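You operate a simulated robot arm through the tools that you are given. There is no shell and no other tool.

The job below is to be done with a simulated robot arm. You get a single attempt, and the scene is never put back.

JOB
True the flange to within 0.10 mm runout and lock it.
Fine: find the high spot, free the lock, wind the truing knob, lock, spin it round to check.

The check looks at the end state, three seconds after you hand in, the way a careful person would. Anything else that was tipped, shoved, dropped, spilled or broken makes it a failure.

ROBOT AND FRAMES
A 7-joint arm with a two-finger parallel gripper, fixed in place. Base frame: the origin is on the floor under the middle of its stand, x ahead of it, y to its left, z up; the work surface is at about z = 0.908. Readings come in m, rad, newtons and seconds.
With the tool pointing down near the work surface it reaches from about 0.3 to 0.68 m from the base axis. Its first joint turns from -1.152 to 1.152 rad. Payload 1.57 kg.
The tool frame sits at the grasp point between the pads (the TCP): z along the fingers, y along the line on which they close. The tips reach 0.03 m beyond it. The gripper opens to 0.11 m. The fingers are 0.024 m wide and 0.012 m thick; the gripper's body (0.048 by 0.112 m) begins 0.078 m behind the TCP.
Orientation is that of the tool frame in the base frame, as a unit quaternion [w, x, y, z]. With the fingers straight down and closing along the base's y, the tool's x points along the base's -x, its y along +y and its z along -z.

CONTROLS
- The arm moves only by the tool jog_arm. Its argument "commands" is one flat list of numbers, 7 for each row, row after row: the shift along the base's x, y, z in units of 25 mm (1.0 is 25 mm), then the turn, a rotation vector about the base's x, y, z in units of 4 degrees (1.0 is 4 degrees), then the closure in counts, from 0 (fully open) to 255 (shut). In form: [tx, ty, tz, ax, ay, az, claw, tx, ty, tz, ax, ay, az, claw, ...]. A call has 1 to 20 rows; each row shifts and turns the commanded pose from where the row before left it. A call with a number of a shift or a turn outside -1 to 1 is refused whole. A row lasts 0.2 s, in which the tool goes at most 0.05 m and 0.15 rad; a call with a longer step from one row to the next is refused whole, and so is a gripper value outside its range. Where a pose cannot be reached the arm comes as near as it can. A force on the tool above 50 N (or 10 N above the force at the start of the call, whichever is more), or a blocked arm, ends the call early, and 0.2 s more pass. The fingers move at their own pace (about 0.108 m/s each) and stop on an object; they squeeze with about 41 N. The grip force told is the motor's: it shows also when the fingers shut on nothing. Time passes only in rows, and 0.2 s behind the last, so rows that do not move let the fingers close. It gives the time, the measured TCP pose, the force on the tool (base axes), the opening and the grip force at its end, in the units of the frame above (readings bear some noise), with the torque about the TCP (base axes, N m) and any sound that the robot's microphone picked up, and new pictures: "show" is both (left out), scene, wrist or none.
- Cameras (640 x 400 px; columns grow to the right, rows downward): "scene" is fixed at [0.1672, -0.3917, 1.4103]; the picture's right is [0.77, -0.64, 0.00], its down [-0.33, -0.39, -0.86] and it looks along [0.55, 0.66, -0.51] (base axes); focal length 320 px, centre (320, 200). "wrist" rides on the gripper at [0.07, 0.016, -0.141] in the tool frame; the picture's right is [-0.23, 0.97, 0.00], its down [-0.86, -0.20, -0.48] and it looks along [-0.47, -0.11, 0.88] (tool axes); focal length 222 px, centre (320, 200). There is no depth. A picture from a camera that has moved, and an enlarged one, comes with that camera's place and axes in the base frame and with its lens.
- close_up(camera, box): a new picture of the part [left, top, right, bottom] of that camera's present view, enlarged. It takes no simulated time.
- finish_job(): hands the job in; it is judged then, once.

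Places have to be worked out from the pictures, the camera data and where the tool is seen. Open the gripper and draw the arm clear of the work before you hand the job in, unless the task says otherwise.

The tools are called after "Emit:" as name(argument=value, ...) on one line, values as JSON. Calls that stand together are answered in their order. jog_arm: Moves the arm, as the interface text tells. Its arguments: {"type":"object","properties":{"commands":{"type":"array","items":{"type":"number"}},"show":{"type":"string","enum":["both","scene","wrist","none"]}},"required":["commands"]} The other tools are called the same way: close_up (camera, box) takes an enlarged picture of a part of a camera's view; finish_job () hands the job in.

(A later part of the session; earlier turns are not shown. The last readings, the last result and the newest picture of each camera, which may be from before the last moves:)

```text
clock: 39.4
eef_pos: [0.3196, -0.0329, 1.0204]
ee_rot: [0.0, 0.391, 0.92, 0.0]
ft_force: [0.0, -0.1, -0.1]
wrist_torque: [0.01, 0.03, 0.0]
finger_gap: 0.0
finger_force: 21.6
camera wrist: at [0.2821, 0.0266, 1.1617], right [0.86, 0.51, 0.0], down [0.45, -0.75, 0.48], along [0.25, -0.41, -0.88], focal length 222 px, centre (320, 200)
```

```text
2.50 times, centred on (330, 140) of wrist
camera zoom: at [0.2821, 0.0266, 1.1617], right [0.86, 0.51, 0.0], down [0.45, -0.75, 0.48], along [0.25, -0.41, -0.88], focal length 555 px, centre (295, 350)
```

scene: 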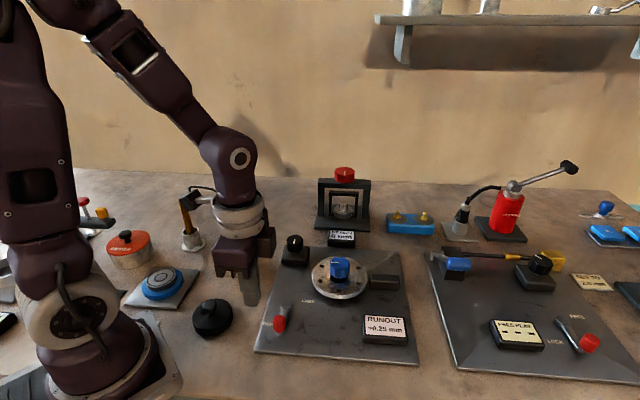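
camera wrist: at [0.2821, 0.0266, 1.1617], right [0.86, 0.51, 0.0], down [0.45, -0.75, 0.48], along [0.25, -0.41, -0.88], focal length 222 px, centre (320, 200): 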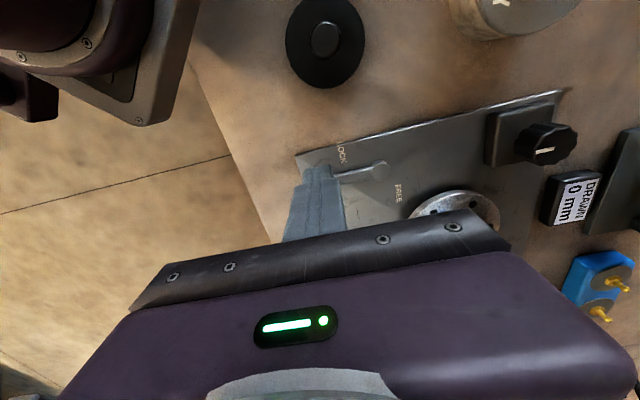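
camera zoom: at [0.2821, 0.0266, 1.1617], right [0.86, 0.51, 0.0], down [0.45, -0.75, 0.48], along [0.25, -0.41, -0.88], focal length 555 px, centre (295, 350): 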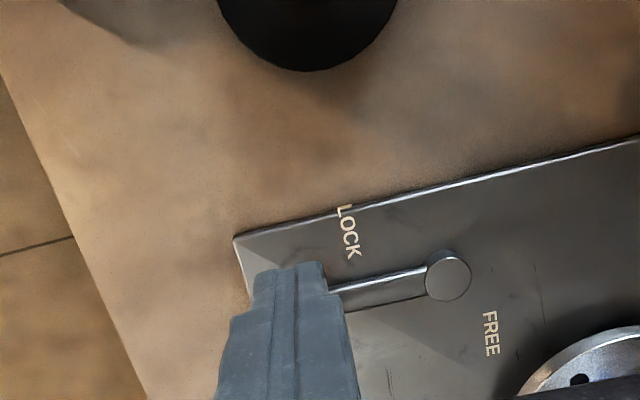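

Clear all round. I'll lower the fingertips to about z=0.937, alongside the handle.

Emit:
jog_arm(commands=[0, 0, -0.7, 0, 0, 0, 255, 0, 0, -0.7, 0, 0, 0, 255, 0, 0, -0.7, 0, 0, 0, 255, 0, 0, 0, 0, 0, 0, 255])

Emit:
close_up(camera="scene", box=[210, 230, 350, 350])

Emit:
close_up(camera="wrist", box=[230, 80, 430, 240])

```text
clock: 40.4
eef_pos: [0.3186, -0.0334, 0.9676]
ee_rot: [0.0, 0.389, 0.921, 0.0]
ft_force: [0.4, -0.2, -0.6]
wrist_torque: [0.01, 0.03, 0.02]
finger_gap: 0.0002
finger_force: 21.2
camera wrist: at [0.2823, 0.0268, 1.1093], right [0.86, 0.51, 0.0], down [0.45, -0.75, 0.48], along [0.25, -0.41, -0.88], focal length 222 px, centre (320, 200)
```

scene: 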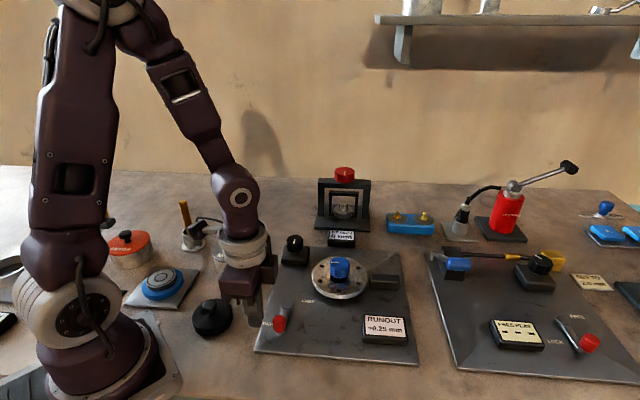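
wrist: 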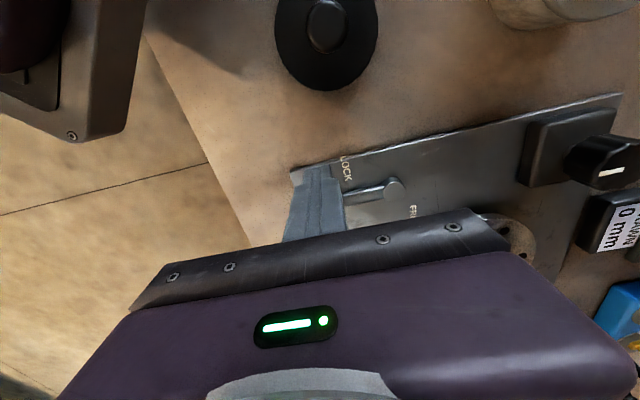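

```text
3.33 times, centred on (280, 290) of scene
camera zoom: at [0.1672, -0.3917, 1.4103], right [0.77, -0.64, 0.0], down [-0.33, -0.39, -0.86], along [0.55, 0.66, -0.51], focal length 1066 px, centre (453, -100)
```

zoom: 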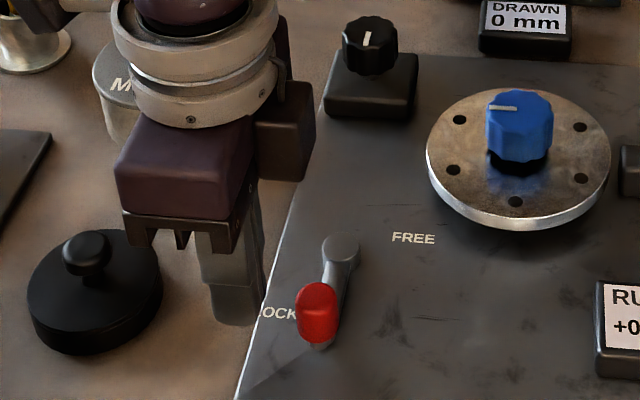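

```text
2.50 times, centred on (330, 160) of wrist
camera zoom: at [0.2823, 0.0268, 1.1093], right [0.86, 0.51, 0.0], down [0.45, -0.75, 0.48], along [0.25, -0.41, -0.88], focal length 555 px, centre (295, 300)
```

zoom: 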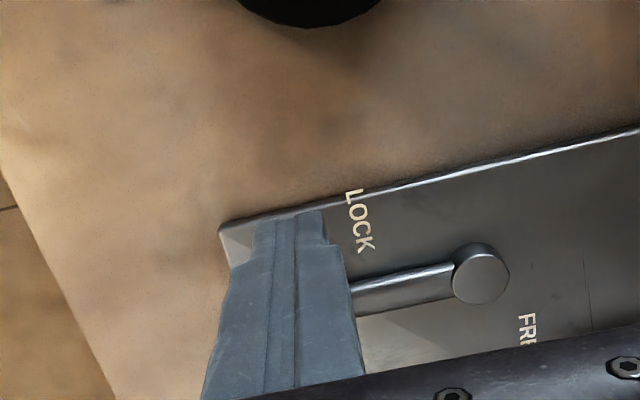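

The fingers are correctly placed behind the handle. I'll push the first half of the arc toward FREE, turning the tool with it.

Emit:
jog_arm(commands=[0.26, -0.19, 0, 0, 0, 0, 255, 0.26, -0.19, 0, 0, 0, 0, 255, 0.075, -0.138, 0, 0, 0, 0.94, 255, 0.075, -0.138, 0, 0, 0, 0.94, 255, 0.075, -0.138, 0, 0, 0, 0.94, 255, 0.075, -0.138, 0, 0, 0, 0.94, 255, 0.107, -0.113, 0, 0, 0, 0.94, 255, 0.107, -0.113, 0, 0, 0, 0.94, 255, 0.107, -0.113, 0, 0, 0, 0.94, 255, 0.107, -0.113, 0, 0, 0, 0.94, 255, 0, 0, 0, 0, 0, 0, 255])

Emit:
close_up(camera="scene", box=[240, 230, 415, 350])

```text
clock: 42.8
eef_pos: [0.351, -0.0695, 0.9688]
ee_rot: [0.0, 0.138, 0.99, 0.0]
ft_force: [-0.5, 0.0, -0.6]
wrist_torque: [-0.02, 0.02, 0.05]
finger_gap: 0.0
finger_force: 21.3
camera wrist: at [0.2876, -0.035, 1.1095], right [0.48, 0.88, 0.0], down [0.77, -0.42, 0.48], along [0.42, -0.23, -0.88], focal length 222 px, centre (320, 200)
```

scene: 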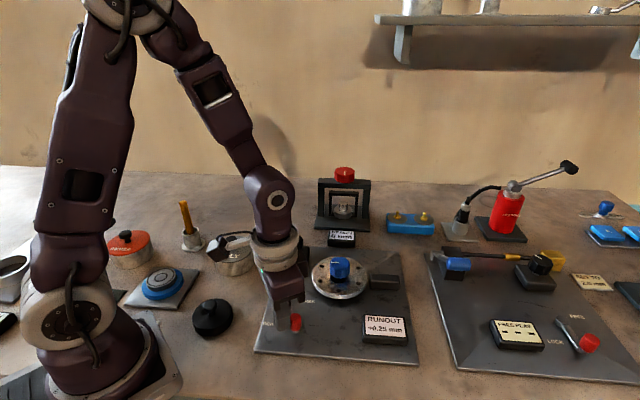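
wrist: 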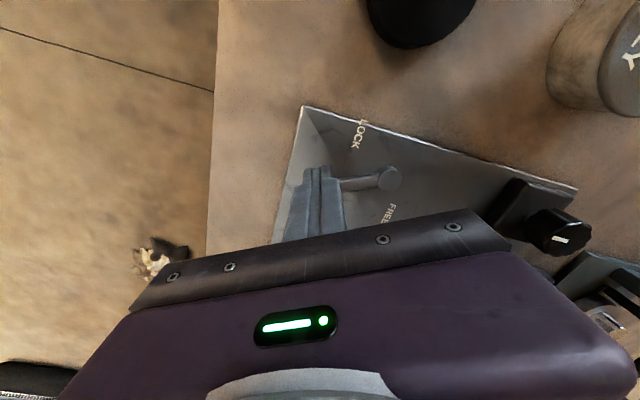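

```text
3.33 times, centred on (328, 290) of scene
camera zoom: at [0.1672, -0.3917, 1.4103], right [0.77, -0.64, 0.0], down [-0.33, -0.39, -0.86], along [0.55, 0.66, -0.51], focal length 1066 px, centre (295, -100)
```

zoom: 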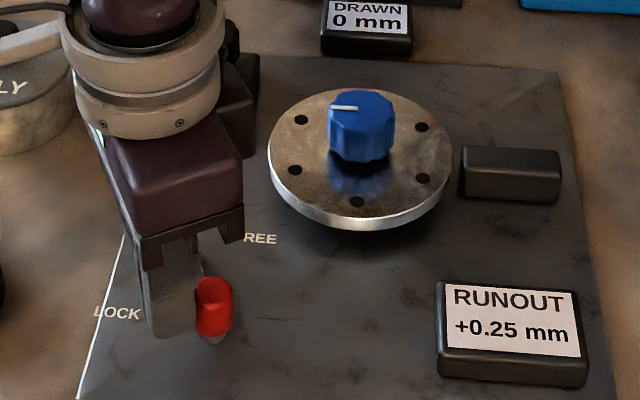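

The lever is moving easily with negligible force. I'll push on through the rest of the arc to FREE.

Emit:
jog_arm(commands=[0.134, -0.082, 0, 0, 0, 0.94, 255, 0.134, -0.082, 0, 0, 0, 0.94, 255, 0.134, -0.082, 0, 0, 0, 0.94, 255, 0.134, -0.082, 0, 0, 0, 0.94, 255, 0.15, -0.045, 0, 0, 0, 0.94, 255, 0.15, -0.045, 0, 0, 0, 0.94, 255, 0.15, -0.045, 0, 0, 0, 0.94, 255, 0.15, -0.045, 0, 0, 0, 0.94, 255, 0.157, -0.004, 0, 0, 0, 0.94, 255, 0.157, -0.004, 0, 0, 0, 0.94, 255, 0.157, -0.004, 0, 0, 0, 0.94, 255, 0.157, -0.004, 0, 0, 0, 0.94, 255, 0, 0, 0, 0, 0, 0, 255])

Emit:
close_up(camera="scene", box=[240, 230, 415, 350])

```text
clock: 45.6
eef_pos: [0.3962, -0.0809, 0.9684]
ee_rot: [0.0, -0.253, 0.968, 0.0]
ft_force: [0.0, -0.1, 0.1]
wrist_torque: [0.02, -0.01, 0.05]
finger_gap: 0.0
finger_force: 21.4
camera wrist: at [0.3256, -0.1025, 1.1092], right [-0.28, 0.96, 0.0], down [0.84, 0.24, 0.48], along [0.46, 0.13, -0.88], focal length 222 px, centre (320, 200)
```

scene: 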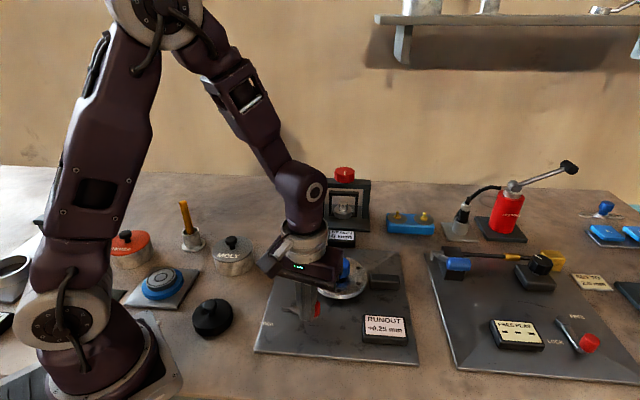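
wrist: 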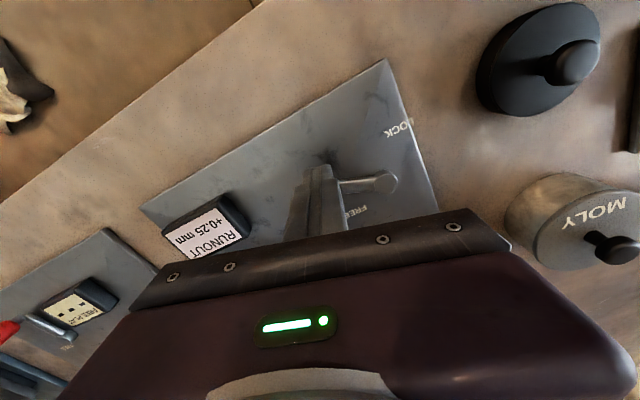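

```text
3.33 times, centred on (328, 290) of scene
camera zoom: at [0.1672, -0.3917, 1.4103], right [0.77, -0.64, 0.0], down [-0.33, -0.39, -0.86], along [0.55, 0.66, -0.51], focal length 1066 px, centre (295, -100)
```

zoom: 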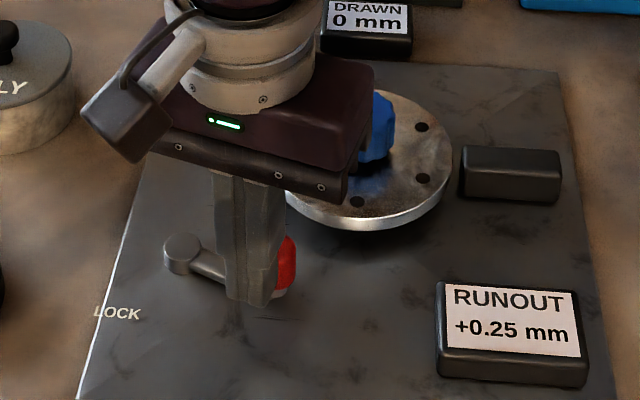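

The lever is nearly pointing along the FREE direction. I'll push the last bit until I feel the stop.

Emit:
jog_arm(commands=[0.152, 0.037, 0, 0, 0, 0.94, 255, 0.152, 0.037, 0, 0, 0, 0.94, 255, 0.152, 0.037, 0, 0, 0, 0.94, 255, 0.152, 0.037, 0, 0, 0, 0.94, 255, 0, 0, 0, 0, 0, 0, 255], show="none")

Emit:
close_up(camera="scene", box=[240, 230, 415, 350])

Emit:
close_up(camera="wrist", box=[230, 80, 430, 240])

```text
clock: 46.8
eef_pos: [0.41, -0.0796, 0.9691]
ee_rot: [0.0, -0.378, 0.926, 0.0]
ft_force: [-1.2, 0.7, -0.2]
wrist_torque: [0.0, 0.01, 0.02]
finger_gap: 0.0001
finger_force: 21.8
```

```text
3.33 times, centred on (328, 290) of scene
camera zoom: at [0.1672, -0.3917, 1.4103], right [0.77, -0.64, 0.0], down [-0.33, -0.39, -0.86], along [0.55, 0.66, -0.51], focal length 1066 px, centre (295, -100)
```

zoom: 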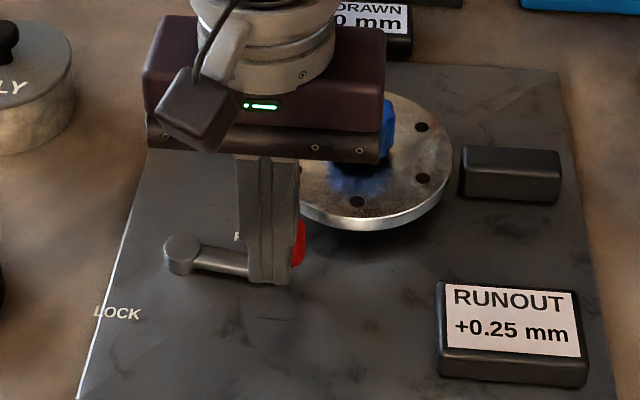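

```text
2.50 times, centred on (330, 160) of wrist
camera zoom: at [0.3486, -0.116, 1.1094], right [-0.52, 0.86, 0.0], down [0.75, 0.46, 0.48], along [0.41, 0.25, -0.88], focal length 555 px, centre (295, 300)
```

zoom: 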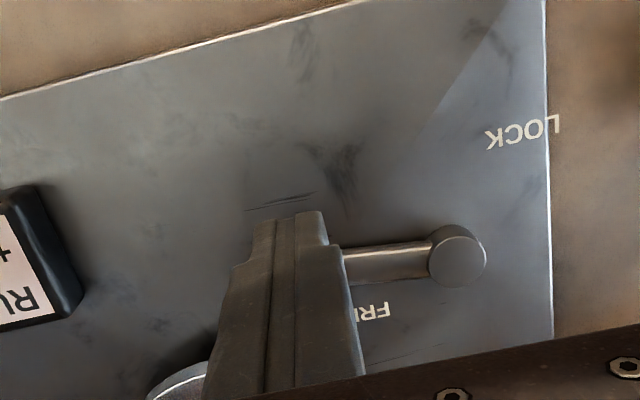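

The lever is close to its FREE position but has met no stop yet. I'll push a little further in small steps while watching the force.

Emit:
jog_arm(commands=[0.138, 0.075, 0, 0, 0, 0.94, 255, 0.138, 0.075, 0, 0, 0, 0.94, 255, 0, 0, 0, 0, 0, 0, 255], show="none")

Emit:
close_up(camera="scene", box=[240, 230, 415, 350])

```text
clock: 47.6
eef_pos: [0.4176, -0.0742, 0.9682]
ee_rot: [0.0, -0.437, 0.899, 0.0]
ft_force: [0.8, 0.6, 0.5]
wrist_torque: [0.0, 0.02, 0.0]
finger_gap: 0.0
finger_force: 21.5
```

```text
3.33 times, centred on (328, 290) of scene
camera zoom: at [0.1672, -0.3917, 1.4103], right [0.77, -0.64, 0.0], down [-0.33, -0.39, -0.86], along [0.55, 0.66, -0.51], focal length 1066 px, centre (295, -100)
```

zoom: 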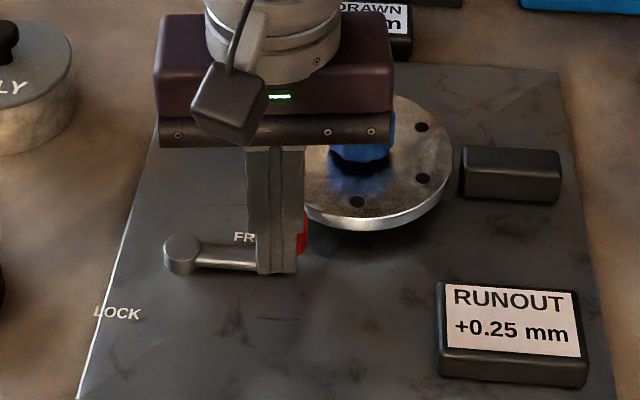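

Emit:
jog_arm(commands=[0.13, 0.09, 0, 0, 0, 0.94, 255, 0.12, 0.1, 0, 0, 0, 0.94, 255, 0, 0, 0, 0, 0, 0, 255], show="none")

Emit:
close_up(camera="scene", box=[240, 230, 415, 350])

Emit:
close_up(camera="wrist", box=[230, 80, 430, 240])

```text
clock: 48.4
eef_pos: [0.4195, -0.0754, 0.9686]
ee_rot: [-0.006, -0.49, 0.871, 0.0]
ft_force: [-8.4, -14.3, 7.6]
wrist_torque: [-0.19, 0.07, -0.17]
finger_gap: 0.0
finger_force: 21.7
stopped in row 3: the force on the tool passed its limit at 51 N (the readings are from after the stop); the commanded pose is now the measured one
```

```text
3.33 times, centred on (328, 290) of scene
camera zoom: at [0.1669, -0.392, 1.4102], right [0.77, -0.64, 0.0], down [-0.33, -0.39, -0.86], along [0.55, 0.66, -0.51], focal length 1066 px, centre (295, -100)
```

zoom: 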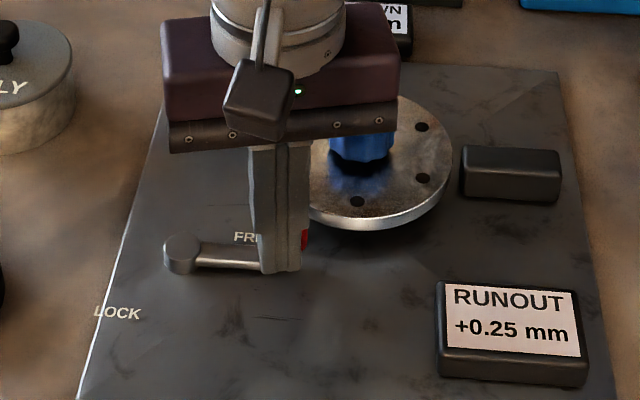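

```text
2.50 times, centred on (330, 160) of wrist
camera zoom: at [0.3699, -0.1261, 1.11], right [-0.72, 0.7, 0.0], down [0.62, 0.63, 0.47], along [0.32, 0.34, -0.88], focal length 555 px, centre (295, 300)
```

zoom: 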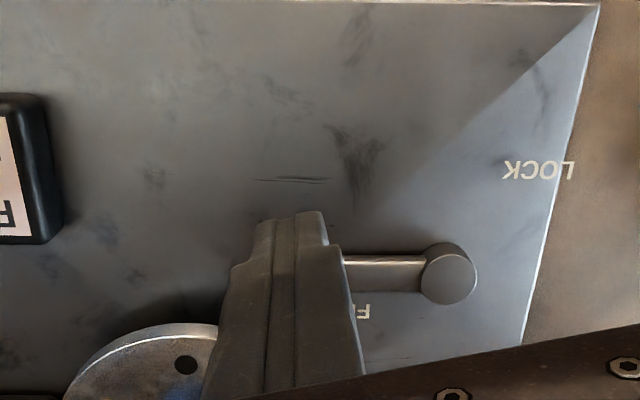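

The lever hit its hard stop at FREE, with the arm parallel to the plate edge. I'll back off, rise and go over the black truing knob, opening the fingers and bringing the yaw back to zero.

Emit:
jog_arm(commands=[-0.4, -0.4, 0, 0, 0, 0, 255, 0, 0, 1, 0, 0, 0, 255, 0, 0, 1, 0, 0, 0, 255, 0, 0, 1, 0, 0, 0, 255, 0, 0, 1, 0, 0, 0, 255], show="none")

Emit:
jog_arm(commands=[0.208, 0.452, 0, 0, 0, -0.98, 80, 0.208, 0.452, 0, 0, 0, -0.98, 80, 0.208, 0.452, 0, 0, 0, -0.98, 80, 0.208, 0.452, 0, 0, 0, -0.98, 80, 0.208, 0.452, 0, 0, 0, -0.98, 80, 0.208, 0.452, 0, 0, 0, -0.98, 80, 0.208, 0.452, 0, 0, 0, -0.98, 80, 0.208, 0.452, 0, 0, 0, -0.98, 80, 0.208, 0.452, 0, 0, 0, -0.98, 80, 0.208, 0.452, 0, 0, 0, -0.98, 80, 0.208, 0.452, 0, 0, 0, -0.98, 80, 0.208, 0.452, 0, 0, 0, -0.98, 80, 0.208, 0.452, 0, 0, 0, -0.98, 80, 0.208, 0.452, 0, 0, 0, -0.98, 80, 0.208, 0.452, 0, 0, 0, -0.98, 80, 0, 0, 0, 0, 0, 0, 80])

Emit:
close_up(camera="scene", box=[240, 230, 415, 350])

Emit:
close_up(camera="wrist", box=[230, 80, 430, 240])

```text
clock: 49.6
eef_pos: [0.4102, -0.0831, 1.068]
ee_rot: [-0.005, -0.492, 0.87, 0.001]
ft_force: [0.3, -0.4, -0.8]
wrist_torque: [0.04, -0.01, -0.01]
finger_gap: 0.0
finger_force: 21.9
```

```text
clock: 53.0
eef_pos: [0.4871, 0.0862, 1.0697]
ee_rot: [-0.005, -0.002, 1.0, 0.003]
ft_force: [0.7, 0.2, -0.5]
wrist_torque: [-0.03, 0.0, -0.01]
finger_gap: 0.0756
finger_force: 0.1
camera wrist: at [0.4188, 0.101, 1.21], right [0.22, 0.97, 0.0], down [0.86, -0.2, 0.47], along [0.46, -0.1, -0.88], focal length 222 px, centre (320, 200)
```

scene: 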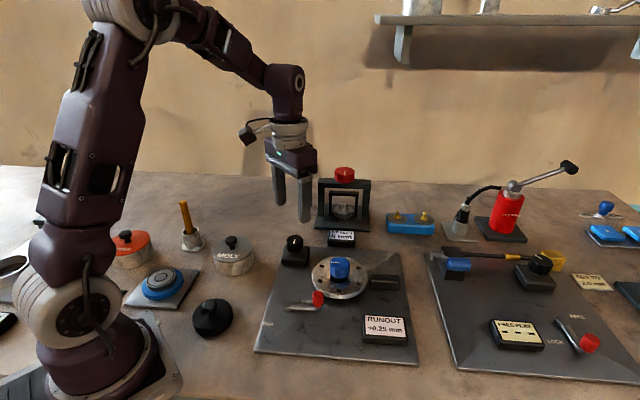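
wrist: 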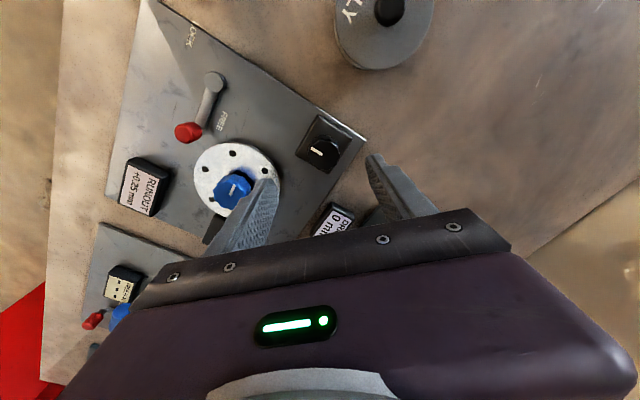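

```text
3.33 times, centred on (328, 290) of scene
camera zoom: at [0.1672, -0.3916, 1.4103], right [0.77, -0.64, 0.0], down [-0.33, -0.39, -0.86], along [0.55, 0.66, -0.51], focal length 1066 px, centre (295, -100)
```

zoom: 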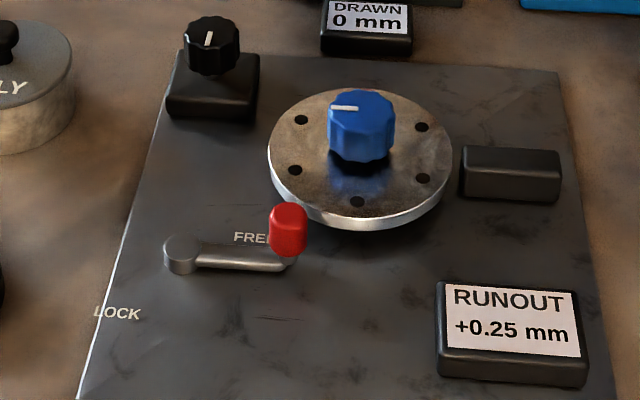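

```text
2.50 times, centred on (330, 160) of wrist
camera zoom: at [0.4188, 0.101, 1.21], right [0.22, 0.97, 0.0], down [0.86, -0.2, 0.47], along [0.46, -0.1, -0.88], focal length 555 px, centre (295, 300)
```

zoom: 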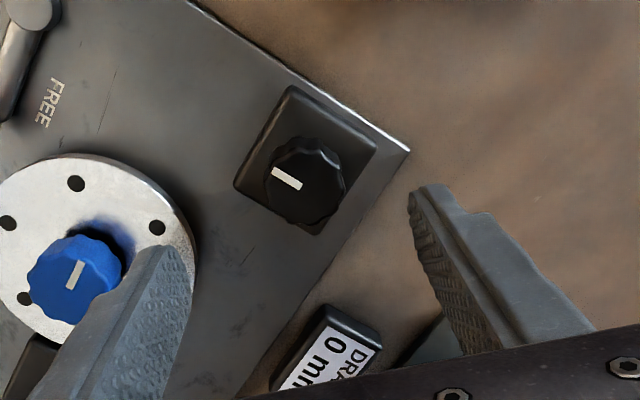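

The lock lever points to FREE. The tool has a slight 0.6° tilt left from the stop, so I'll straighten it and re-measure the truing knob from above.

Emit:
jog_arm(commands=[0, 0, 0, -0.086, -0.143, 0, 80, 0, 0, 0, 0, 0, 0, 80], show="wrist")

Emit:
close_up(camera="wrist", box=[250, 90, 410, 190])

```text
clock: 53.6
eef_pos: [0.4869, 0.0866, 1.0683]
ee_rot: [0.001, -0.001, 1.0, -0.001]
ft_force: [-0.5, 0.1, -0.1]
wrist_torque: [0.0, -0.02, 0.01]
finger_gap: 0.0754
finger_force: 0.2
camera wrist: at [0.4174, 0.1018, 1.2091], right [0.22, 0.97, 0.0], down [0.85, -0.2, 0.48], along [0.47, -0.11, -0.88], focal length 222 px, centre (320, 200)
```

wrist: 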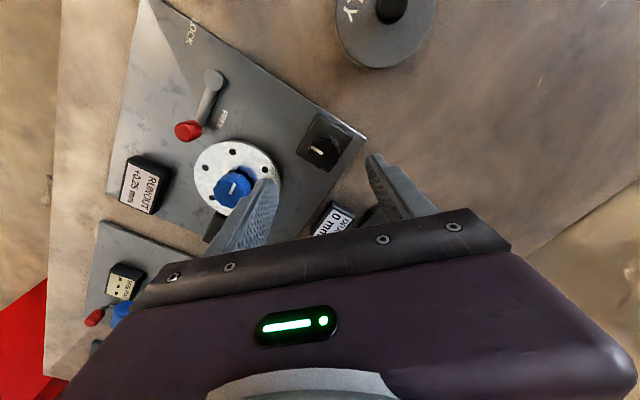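

```text
4.00 times, centred on (330, 140) of wrist
camera zoom: at [0.4174, 0.1018, 1.2091], right [0.22, 0.97, 0.0], down [0.85, -0.2, 0.48], along [0.47, -0.11, -0.88], focal length 888 px, centre (280, 440)
```

zoom: 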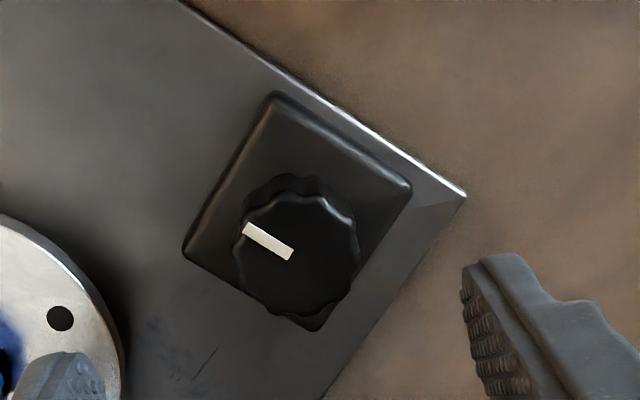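

The truing knob is about 33 mm across, centred near (0.489, 0.088), with its top at z≈0.966. I'll come down with open fingers just around its top and check.

Emit:
jog_arm(commands=[0.08, 0.05, -0.84, 0, 0, 0, 80, 0, 0, -0.84, 0, 0, 0, 80, 0, 0, -0.84, 0, 0, 0, 80, 0, 0, -0.84, 0, 0, 0, 80, 0, 0, 0, 0, 0, 0, 80])

Emit:
close_up(camera="scene", box=[240, 200, 380, 300])

Emit:
close_up(camera="wrist", box=[230, 90, 430, 230])

```text
clock: 54.8
eef_pos: [0.4911, 0.0875, 0.9836]
ee_rot: [0.001, -0.002, 1.0, 0.0]
ft_force: [-0.2, -0.3, -0.3]
wrist_torque: [-0.01, -0.02, 0.01]
finger_gap: 0.0754
finger_force: 0.0
camera wrist: at [0.4201, 0.1027, 1.1248], right [0.22, 0.97, 0.0], down [0.85, -0.2, 0.48], along [0.47, -0.11, -0.88], focal length 222 px, centre (320, 200)
```

scene: 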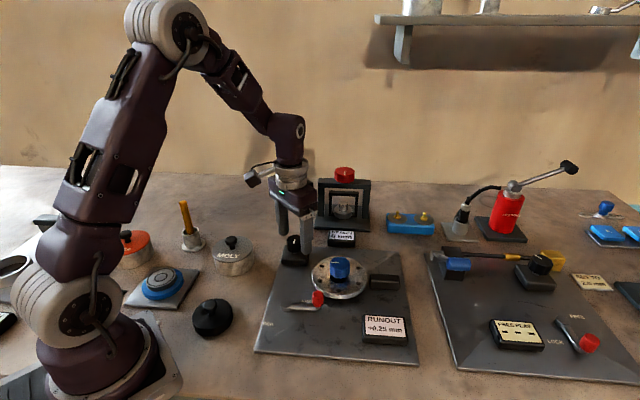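
wrist: 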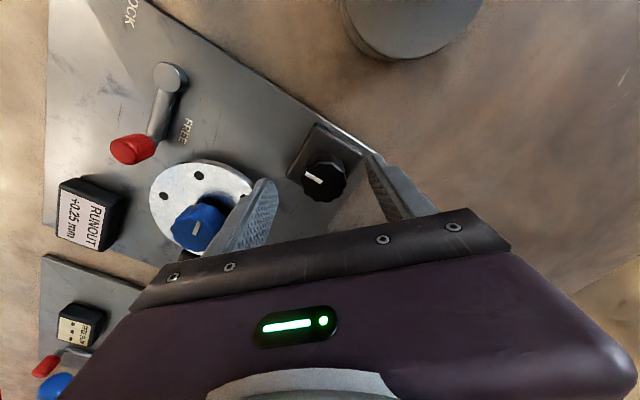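

```text
4.00 times, centred on (310, 250) of scene
camera zoom: at [0.1672, -0.3917, 1.4103], right [0.77, -0.64, 0.0], down [-0.33, -0.39, -0.86], along [0.55, 0.66, -0.51], focal length 1279 px, centre (360, 0)
```

zoom: 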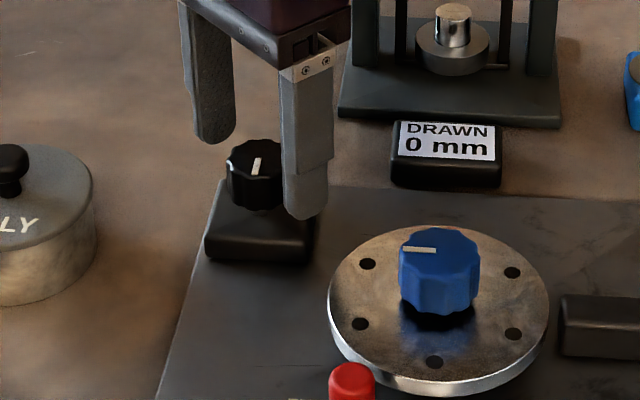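

```text
2.86 times, centred on (330, 160) of wrist
camera zoom: at [0.4201, 0.1027, 1.1248], right [0.22, 0.97, 0.0], down [0.85, -0.2, 0.48], along [0.47, -0.11, -0.88], focal length 635 px, centre (291, 314)
```

zoom: 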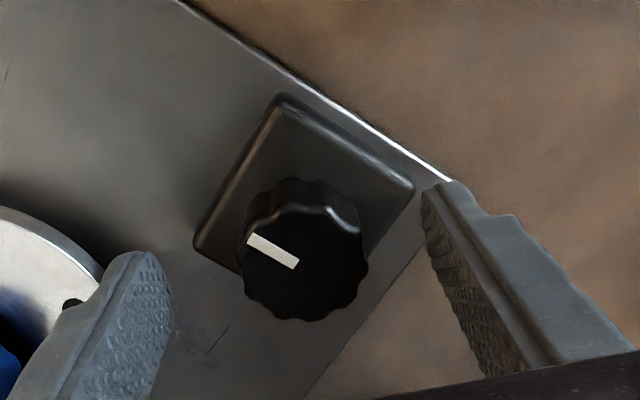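

Comparing with the tool's projected axis, the knob centre is about 3 mm further in +y. I'll shift, lower a few mm, close on it, and turn 20° as a trial to see which way the reading goes.

Emit:
jog_arm(commands=[0.01, 0.13, -0.16, 0, 0, 0, 80, 0, 0, 0, 0, 0, 0, 255, 0, 0, 0, 0, 0, 0, 255, 0, 0, 0, 0, 0, 0, 255], show="none")

Emit:
close_up(camera="scene", box=[240, 220, 415, 345])

Emit:
jog_arm(commands=[0, 0, 0, 0, 0, -0.5, 255, 0, 0, 0, 0, 0, -1, 255, 0, 0, 0, 0, 0, -1, 255, 0, 0, 0, 0, 0, -1, 255, 0, 0, 0, 0, 0, -1, 255, 0, 0, 0, 0, 0, -0.5, 255, 0, 0, 0, 0, 0, 0, 255], show="none")

Emit:
close_up(camera="scene", box=[240, 220, 415, 345])

```text
clock: 55.8
eef_pos: [0.4901, 0.0908, 0.98]
ee_rot: [0.001, -0.001, 1.0, -0.001]
ft_force: [-0.4, -4.4, -1.1]
wrist_torque: [0.17, -0.13, 0.01]
finger_gap: 0.0377
finger_force: 43.2
```

```text
3.20 times, centred on (328, 282) of scene
camera zoom: at [0.1672, -0.3918, 1.4102], right [0.77, -0.64, 0.0], down [-0.33, -0.39, -0.86], along [0.55, 0.66, -0.51], focal length 1023 px, centre (296, -64)
```

zoom: 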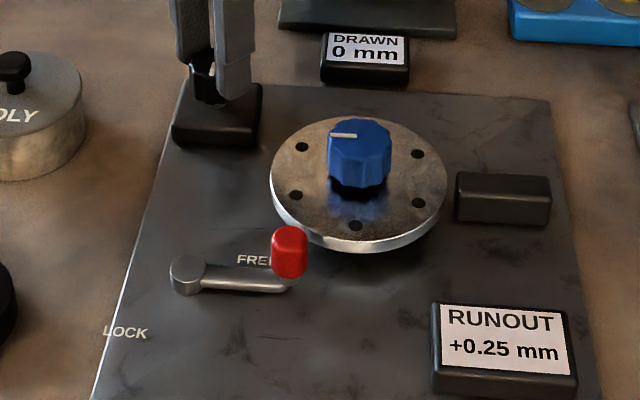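

```text
clock: 57.4
eef_pos: [0.491, 0.09, 0.9806]
ee_rot: [0.001, 0.172, 0.985, 0.0]
ft_force: [5.0, -1.8, 17.9]
wrist_torque: [-0.24, -0.01, 0.0]
finger_gap: 0.0372
finger_force: 43.4
```

```text
3.20 times, centred on (328, 282) of scene
camera zoom: at [0.167, -0.3917, 1.4103], right [0.77, -0.64, 0.0], down [-0.33, -0.39, -0.86], along [0.55, 0.66, -0.51], focal length 1023 px, centre (296, -64)
```

zoom: 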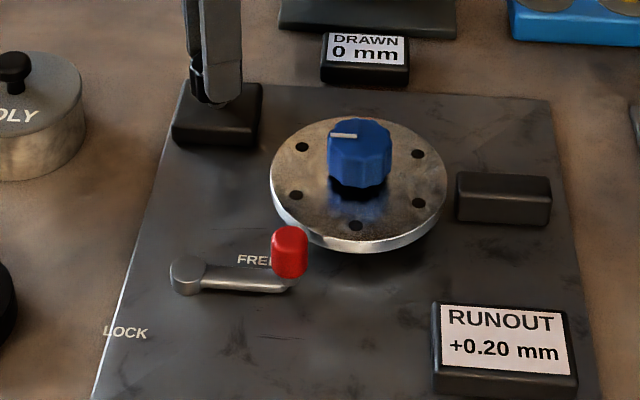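

Clockwise works: the reading dropped to +0.20. I'll continue clockwise in 20° steps.

Emit:
jog_arm(commands=[0, 0, 0, 0, 0, -0.5, 255, 0, 0, 0, 0, 0, -1, 255, 0, 0, 0, 0, 0, -1, 255, 0, 0, 0, 0, 0, -1, 255, 0, 0, 0, 0, 0, -1, 255, 0, 0, 0, 0, 0, -0.5, 255, 0, 0, 0, 0, 0, 0, 255], show="none")

Emit:
close_up(camera="scene", box=[240, 220, 415, 345])

Emit:
jog_arm(commands=[0, 0, 0, 0, 0, -0.5, 255, 0, 0, 0, 0, 0, -1, 255, 0, 0, 0, 0, 0, -1, 255, 0, 0, 0, 0, 0, -1, 255, 0, 0, 0, 0, 0, -1, 255, 0, 0, 0, 0, 0, -0.5, 255, 0, 0, 0, 0, 0, 0, 255], show="none")

Emit:
close_up(camera="scene", box=[240, 220, 415, 345])

```text
clock: 59.0
eef_pos: [0.4917, 0.0917, 0.9807]
ee_rot: [0.002, 0.34, 0.94, -0.001]
ft_force: [18.7, 11.7, 12.4]
wrist_torque: [-0.05, -0.47, 0.05]
finger_gap: 0.0374
finger_force: 43.1
```

```text
3.20 times, centred on (328, 282) of scene
camera zoom: at [0.1675, -0.3914, 1.4103], right [0.77, -0.64, 0.0], down [-0.33, -0.39, -0.86], along [0.55, 0.66, -0.51], focal length 1023 px, centre (296, -64)
```

zoom: 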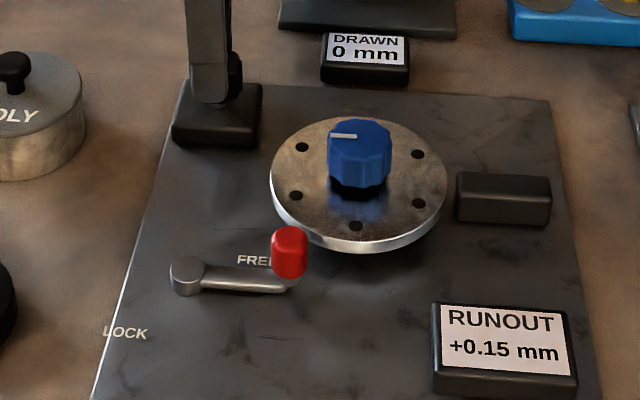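

```text
clock: 60.6
eef_pos: [0.491, 0.0917, 0.9809]
ee_rot: [0.002, 0.499, 0.867, 0.0]
ft_force: [19.0, 18.5, 11.3]
wrist_torque: [0.54, -0.28, 0.06]
finger_gap: 0.0372
finger_force: 43.7
```

```text
3.20 times, centred on (328, 282) of scene
camera zoom: at [0.1676, -0.3912, 1.4104], right [0.77, -0.64, 0.0], down [-0.33, -0.39, -0.86], along [0.55, 0.66, -0.51], focal length 1023 px, centre (296, -64)
```

zoom: 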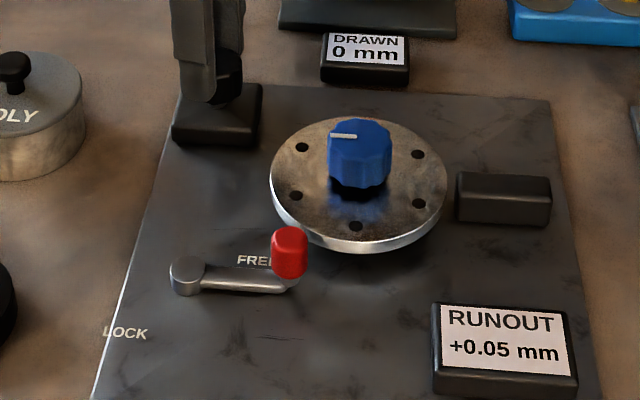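

The rate is about 0.003 mm per degree, so zero should be near -80°. I'll step in 8° increments to bracket it.

Emit:
jog_arm(commands=[0, 0, 0, 0, 0, -0.5, 255, 0, 0, 0, 0, 0, -1, 255, 0, 0, 0, 0, 0, -0.5, 255, 0, 0, 0, 0, 0, 0, 255], show="none")

Emit:
close_up(camera="scene", box=[355, 310, 415, 345])

Emit:
jog_arm(commands=[0, 0, 0, 0, 0, -0.5, 255, 0, 0, 0, 0, 0, -0.5, 255, 0, 0, 0, 0, 0, 0, 255], show="none")

Emit:
close_up(camera="scene", box=[355, 310, 415, 345])

Emit:
jog_arm(commands=[0, 0, 0, 0, 0, -0.5, 255, 0, 0, 0, 0, 0, -0.5, 255, 0, 0, 0, 0, 0, 0, 255], show="none")

Emit:
close_up(camera="scene", box=[355, 310, 415, 345])

```text
clock: 61.6
eef_pos: [0.4935, 0.09, 0.9802]
ee_rot: [0.003, 0.558, 0.83, 0.001]
ft_force: [25.8, 11.3, 3.6]
wrist_torque: [0.9, -0.21, -0.02]
finger_gap: 0.037
finger_force: 43.4
```

```text
10.67 times, centred on (385, 328) of scene
camera zoom: at [0.1678, -0.3914, 1.4103], right [0.77, -0.64, 0.0], down [-0.33, -0.39, -0.86], along [0.55, 0.66, -0.51], focal length 3411 px, centre (-373, -1160)
```

zoom: 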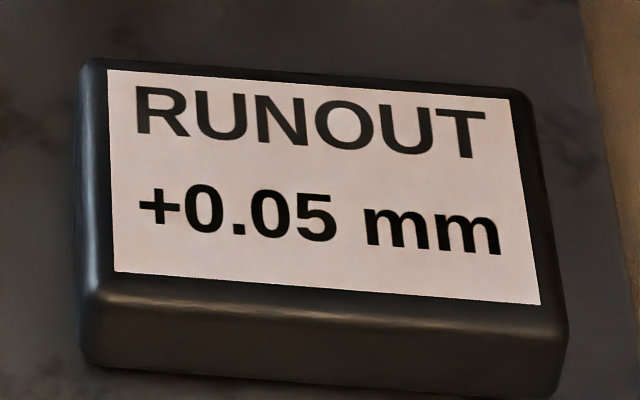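

```text
clock: 62.4
eef_pos: [0.4929, 0.0912, 0.9794]
ee_rot: [0.002, 0.586, 0.81, 0.0]
ft_force: [30.0, 6.0, -2.0]
wrist_torque: [0.01, -0.46, 0.0]
finger_gap: 0.0369
finger_force: 43.3
```

```text
10.67 times, centred on (385, 328) of scene
camera zoom: at [0.168, -0.3915, 1.4102], right [0.77, -0.64, 0.0], down [-0.33, -0.39, -0.86], along [0.55, 0.66, -0.51], focal length 3411 px, centre (-373, -1160)
```

zoom: 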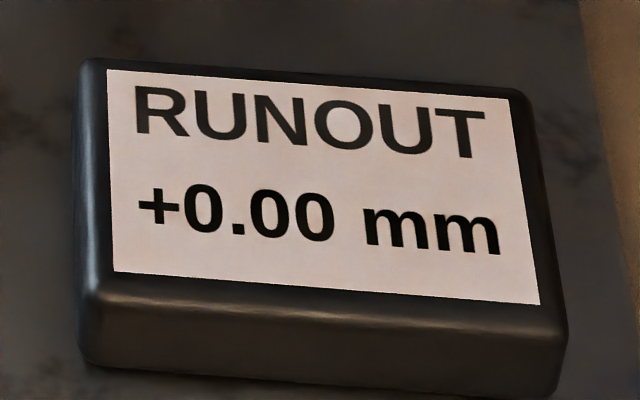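

```text
clock: 63.2
eef_pos: [0.4928, 0.0901, 0.9793]
ee_rot: [0.003, 0.615, 0.789, 0.001]
ft_force: [30.6, -1.1, 5.5]
wrist_torque: [-0.52, -0.67, 0.0]
finger_gap: 0.0366
finger_force: 43.0
```

```text
10.67 times, centred on (385, 328) of scene
camera zoom: at [0.1679, -0.3917, 1.4102], right [0.77, -0.64, 0.0], down [-0.33, -0.39, -0.86], along [0.55, 0.66, -0.51], focal length 3411 px, centre (-373, -1160)
```

zoom: 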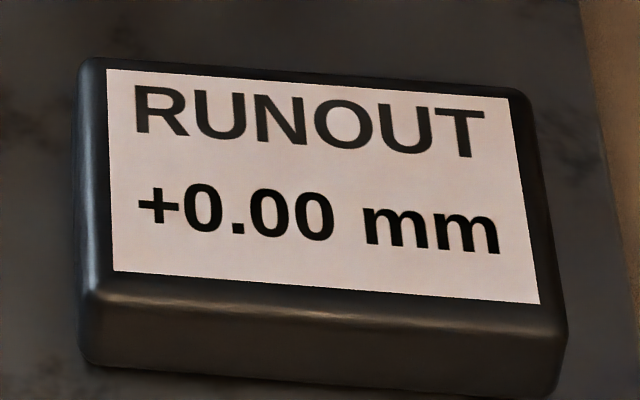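

The 0.05→0.00 switch came at about -70°, so true zero is about 7° past it, near -78°. I'll add a final 2° and release gently.

Emit:
jog_arm(commands=[0, 0, 0, 0, 0, -0.4, 255, 0, 0, 0, 0, 0, 0, 255, 0, 0, 0, 0, 0, 0, 80, 0, 0, 0, 0, 0, 0, 80], show="none")

Emit:
close_up(camera="scene", box=[240, 220, 415, 345])

```text
clock: 64.2
eef_pos: [0.4895, 0.0903, 0.98]
ee_rot: [-0.001, 0.625, 0.78, -0.002]
ft_force: [-0.6, 0.2, -0.1]
wrist_torque: [0.01, 0.0, -0.02]
finger_gap: 0.0755
finger_force: 0.0
```

```text
3.20 times, centred on (328, 282) of scene
camera zoom: at [0.1672, -0.3917, 1.4103], right [0.77, -0.64, 0.0], down [-0.33, -0.39, -0.86], along [0.55, 0.66, -0.51], focal length 1023 px, centre (296, -64)
```

zoom: 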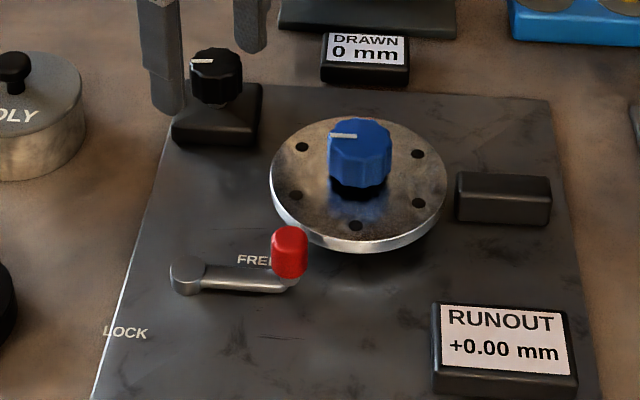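

The reading is +0.00 with the knob released. I'll rise and move over to the lever's FREE side, closing the fingers and turning the tool to push the lever back toward LOCK.

Emit:
jog_arm(commands=[0, 0, 0.9, 0, 0, 0, 80, 0, 0, 0.9, 0, 0, 0, 80, 0, 0, 0.9, 0, 0, 0, 80, 0, 0, 0.9, 0, 0, 0, 80, -0.09, -0.312, 0, 0, 0, 1, 255, -0.09, -0.312, 0, 0, 0, 1, 255, -0.09, -0.312, 0, 0, 0, 1, 255, -0.09, -0.312, 0, 0, 0, 1, 255, -0.09, -0.312, 0, 0, 0, 1, 255, -0.09, -0.312, 0, 0, 0, 1, 255, -0.09, -0.312, 0, 0, 0, 1, 255, -0.09, -0.312, 0, 0, 0, 1, 255, -0.09, -0.312, 0, 0, 0, 1, 255, -0.09, -0.312, 0, 0, 0, 1, 255, -0.09, -0.312, 0, 0, 0, 1, 255, -0.09, -0.312, 0, 0, 0, 1, 255, -0.09, -0.312, 0, 0, 0, 1, 255, -0.09, -0.312, 0, 0, 0, 1, 255, -0.09, -0.312, 0, 0, 0, 1, 255, -0.09, -0.312, 0, 0, 0, 1, 255], show="none")

Emit:
jog_arm(commands=[0, 0, 0, 0, 0, 0.99, 255, 0, 0, 0, 0, 0, 0.99, 255, 0, 0, 0, 0, 0, 0.99, 255, 0, 0, 0, 0, 0, 0.99, 255, 0, 0, 0, 0, 0, 0.99, 255, 0, 0, 0, 0, 0, 0.99, 255, 0, 0, 0, 0, 0, 0.99, 255, 0, 0, 0, 0, 0, 0.99, 255, 0, 0, 0, 0, 0, 0.99, 255, 0, 0, 0, 0, 0, 0.99, 255, 0, 0, 0, 0, 0, 0.99, 255, 0, 0, 0, 0, 0, 0.99, 255, 0, 0, 0, 0, 0, 0.99, 255, 0, 0, 0, 0, 0, 0.99, 255, 0, 0, 0, 0, 0, 0.99, 255, 0, 0, 0, 0, 0, 0.99, 255, 0, 0, 0, 0, 0, 0, 255])

Emit:
close_up(camera="scene", box=[240, 220, 415, 345])

Emit:
close_up(camera="wrist", box=[230, 60, 430, 220])

```text
clock: 68.4
eef_pos: [0.4546, -0.0346, 1.0697]
ee_rot: [0.0, 0.116, 0.993, -0.001]
ft_force: [-0.9, 0.9, 0.3]
wrist_torque: [0.0, 0.01, 0.0]
finger_gap: 0.0
finger_force: 21.1
```

```text
clock: 72.0
eef_pos: [0.4549, -0.0346, 1.0698]
ee_rot: [0.001, -0.422, 0.907, -0.001]
ft_force: [-0.3, 0.1, 0.2]
wrist_torque: [-0.03, 0.02, 0.0]
finger_gap: 0.0001
finger_force: 21.2
camera wrist: at [0.397, -0.0781, 1.2111], right [-0.6, 0.8, 0.0], down [0.7, 0.53, 0.48], along [0.38, 0.29, -0.88], focal length 222 px, centre (320, 200)
```

scene: 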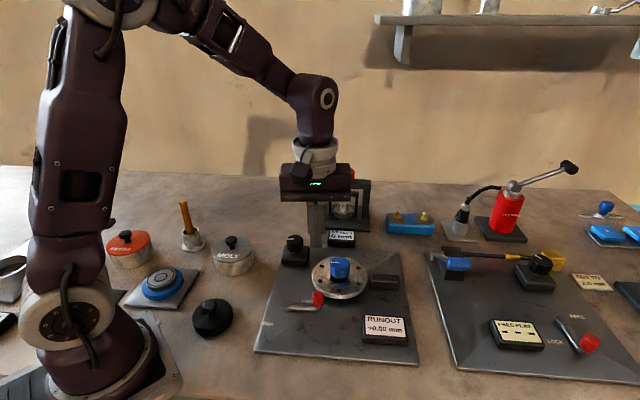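
wrist: 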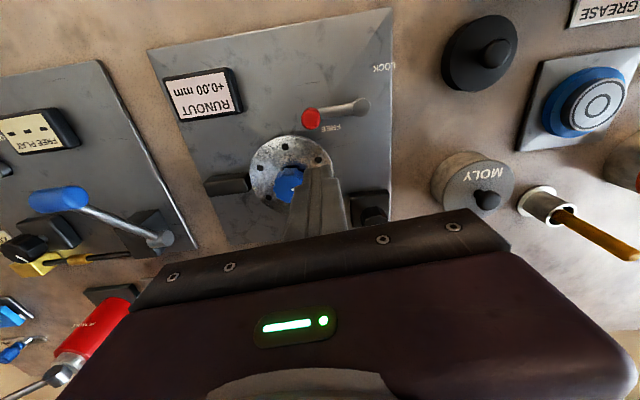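

```text
3.20 times, centred on (328, 282) of scene
camera zoom: at [0.1672, -0.3917, 1.4103], right [0.77, -0.64, 0.0], down [-0.33, -0.39, -0.86], along [0.55, 0.66, -0.51], focal length 1023 px, centre (296, -64)
```

zoom: 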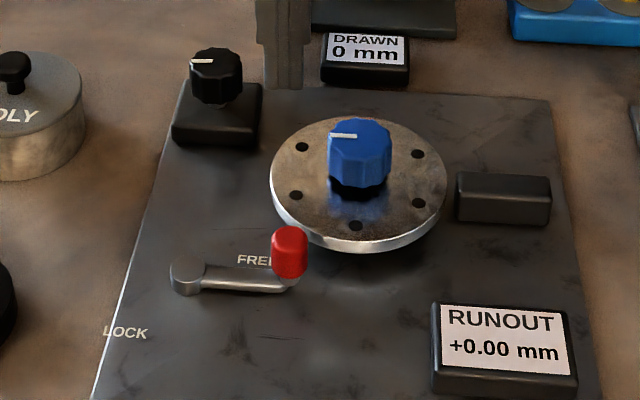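

```text
2.50 times, centred on (330, 140) of wrist
camera zoom: at [0.397, -0.0781, 1.2111], right [-0.6, 0.8, 0.0], down [0.7, 0.53, 0.48], along [0.38, 0.29, -0.88], focal length 555 px, centre (295, 350)
```

zoom: 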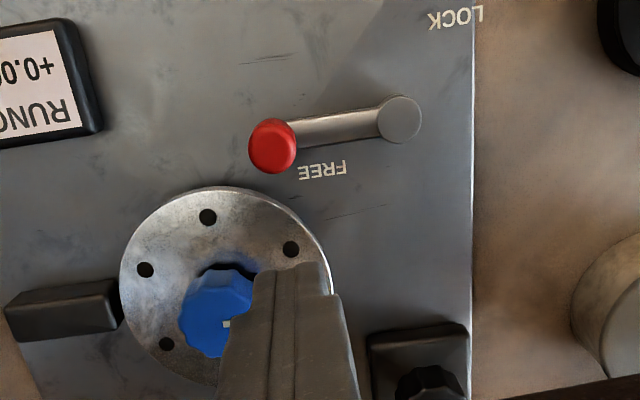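

The handle at FREE is at about (0.433, -0.063) and the pivot at (0.390, -0.020). The tool is above a clear spot between handle and flange. I'll lower the tips to z≈0.946, which stays about 10 mm above the flange face and still reaches the handle.

Emit:
jog_arm(commands=[0, -0.06, -0.93, 0, 0, 0, 255, 0, 0, -0.93, 0, 0, 0, 255, 0, 0, -0.93, 0, 0, 0, 255, 0, 0, -0.93, 0, 0, 0, 255, 0, 0, 0, 0, 0, 0, 255])

Emit:
close_up(camera="scene", box=[240, 220, 415, 345])

Emit:
close_up(camera="wrist", box=[230, 80, 430, 240])

```text
clock: 73.2
eef_pos: [0.4547, -0.0354, 0.9782]
ee_rot: [0.0, -0.423, 0.906, -0.001]
ft_force: [-0.1, 0.8, 0.3]
wrist_torque: [0.01, 0.01, 0.0]
finger_gap: 0.0001
finger_force: 21.4
camera wrist: at [0.3972, -0.0797, 1.1179], right [-0.6, 0.8, 0.0], down [0.7, 0.53, 0.48], along [0.38, 0.29, -0.88], focal length 222 px, centre (320, 200)
```

scene: 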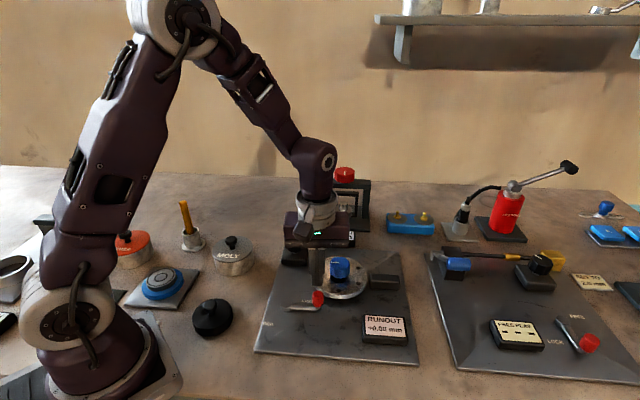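
wrist: 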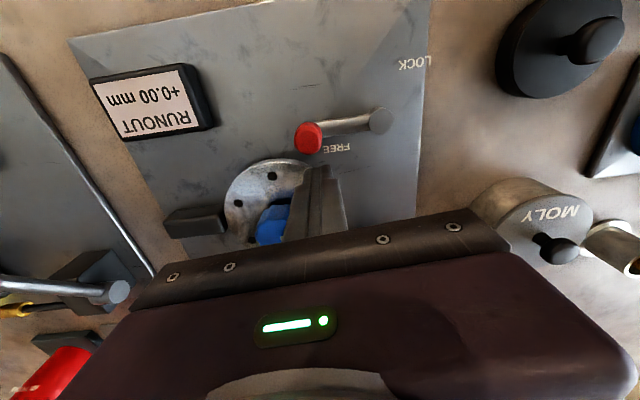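

```text
3.20 times, centred on (328, 282) of scene
camera zoom: at [0.1672, -0.3917, 1.4103], right [0.77, -0.64, 0.0], down [-0.33, -0.39, -0.86], along [0.55, 0.66, -0.51], focal length 1023 px, centre (296, -64)
```

zoom: 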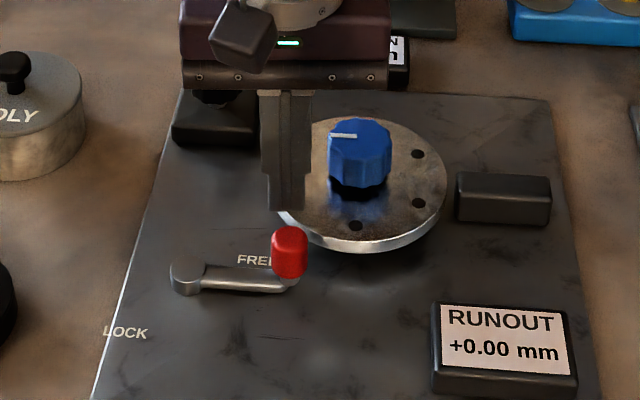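

```text
2.50 times, centred on (330, 160) of wrist
camera zoom: at [0.3972, -0.0797, 1.1179], right [-0.6, 0.8, 0.0], down [0.7, 0.53, 0.48], along [0.38, 0.29, -0.88], focal length 555 px, centre (295, 300)
```

zoom: 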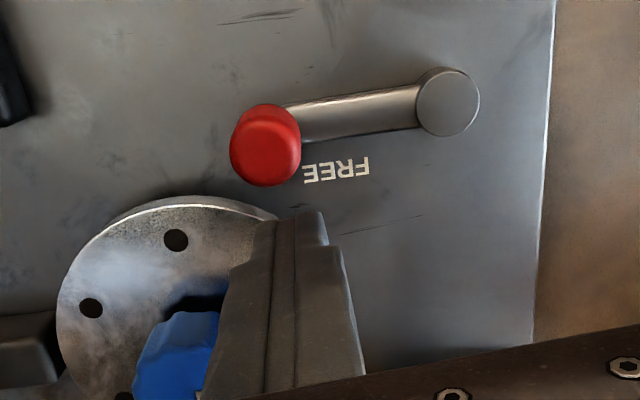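

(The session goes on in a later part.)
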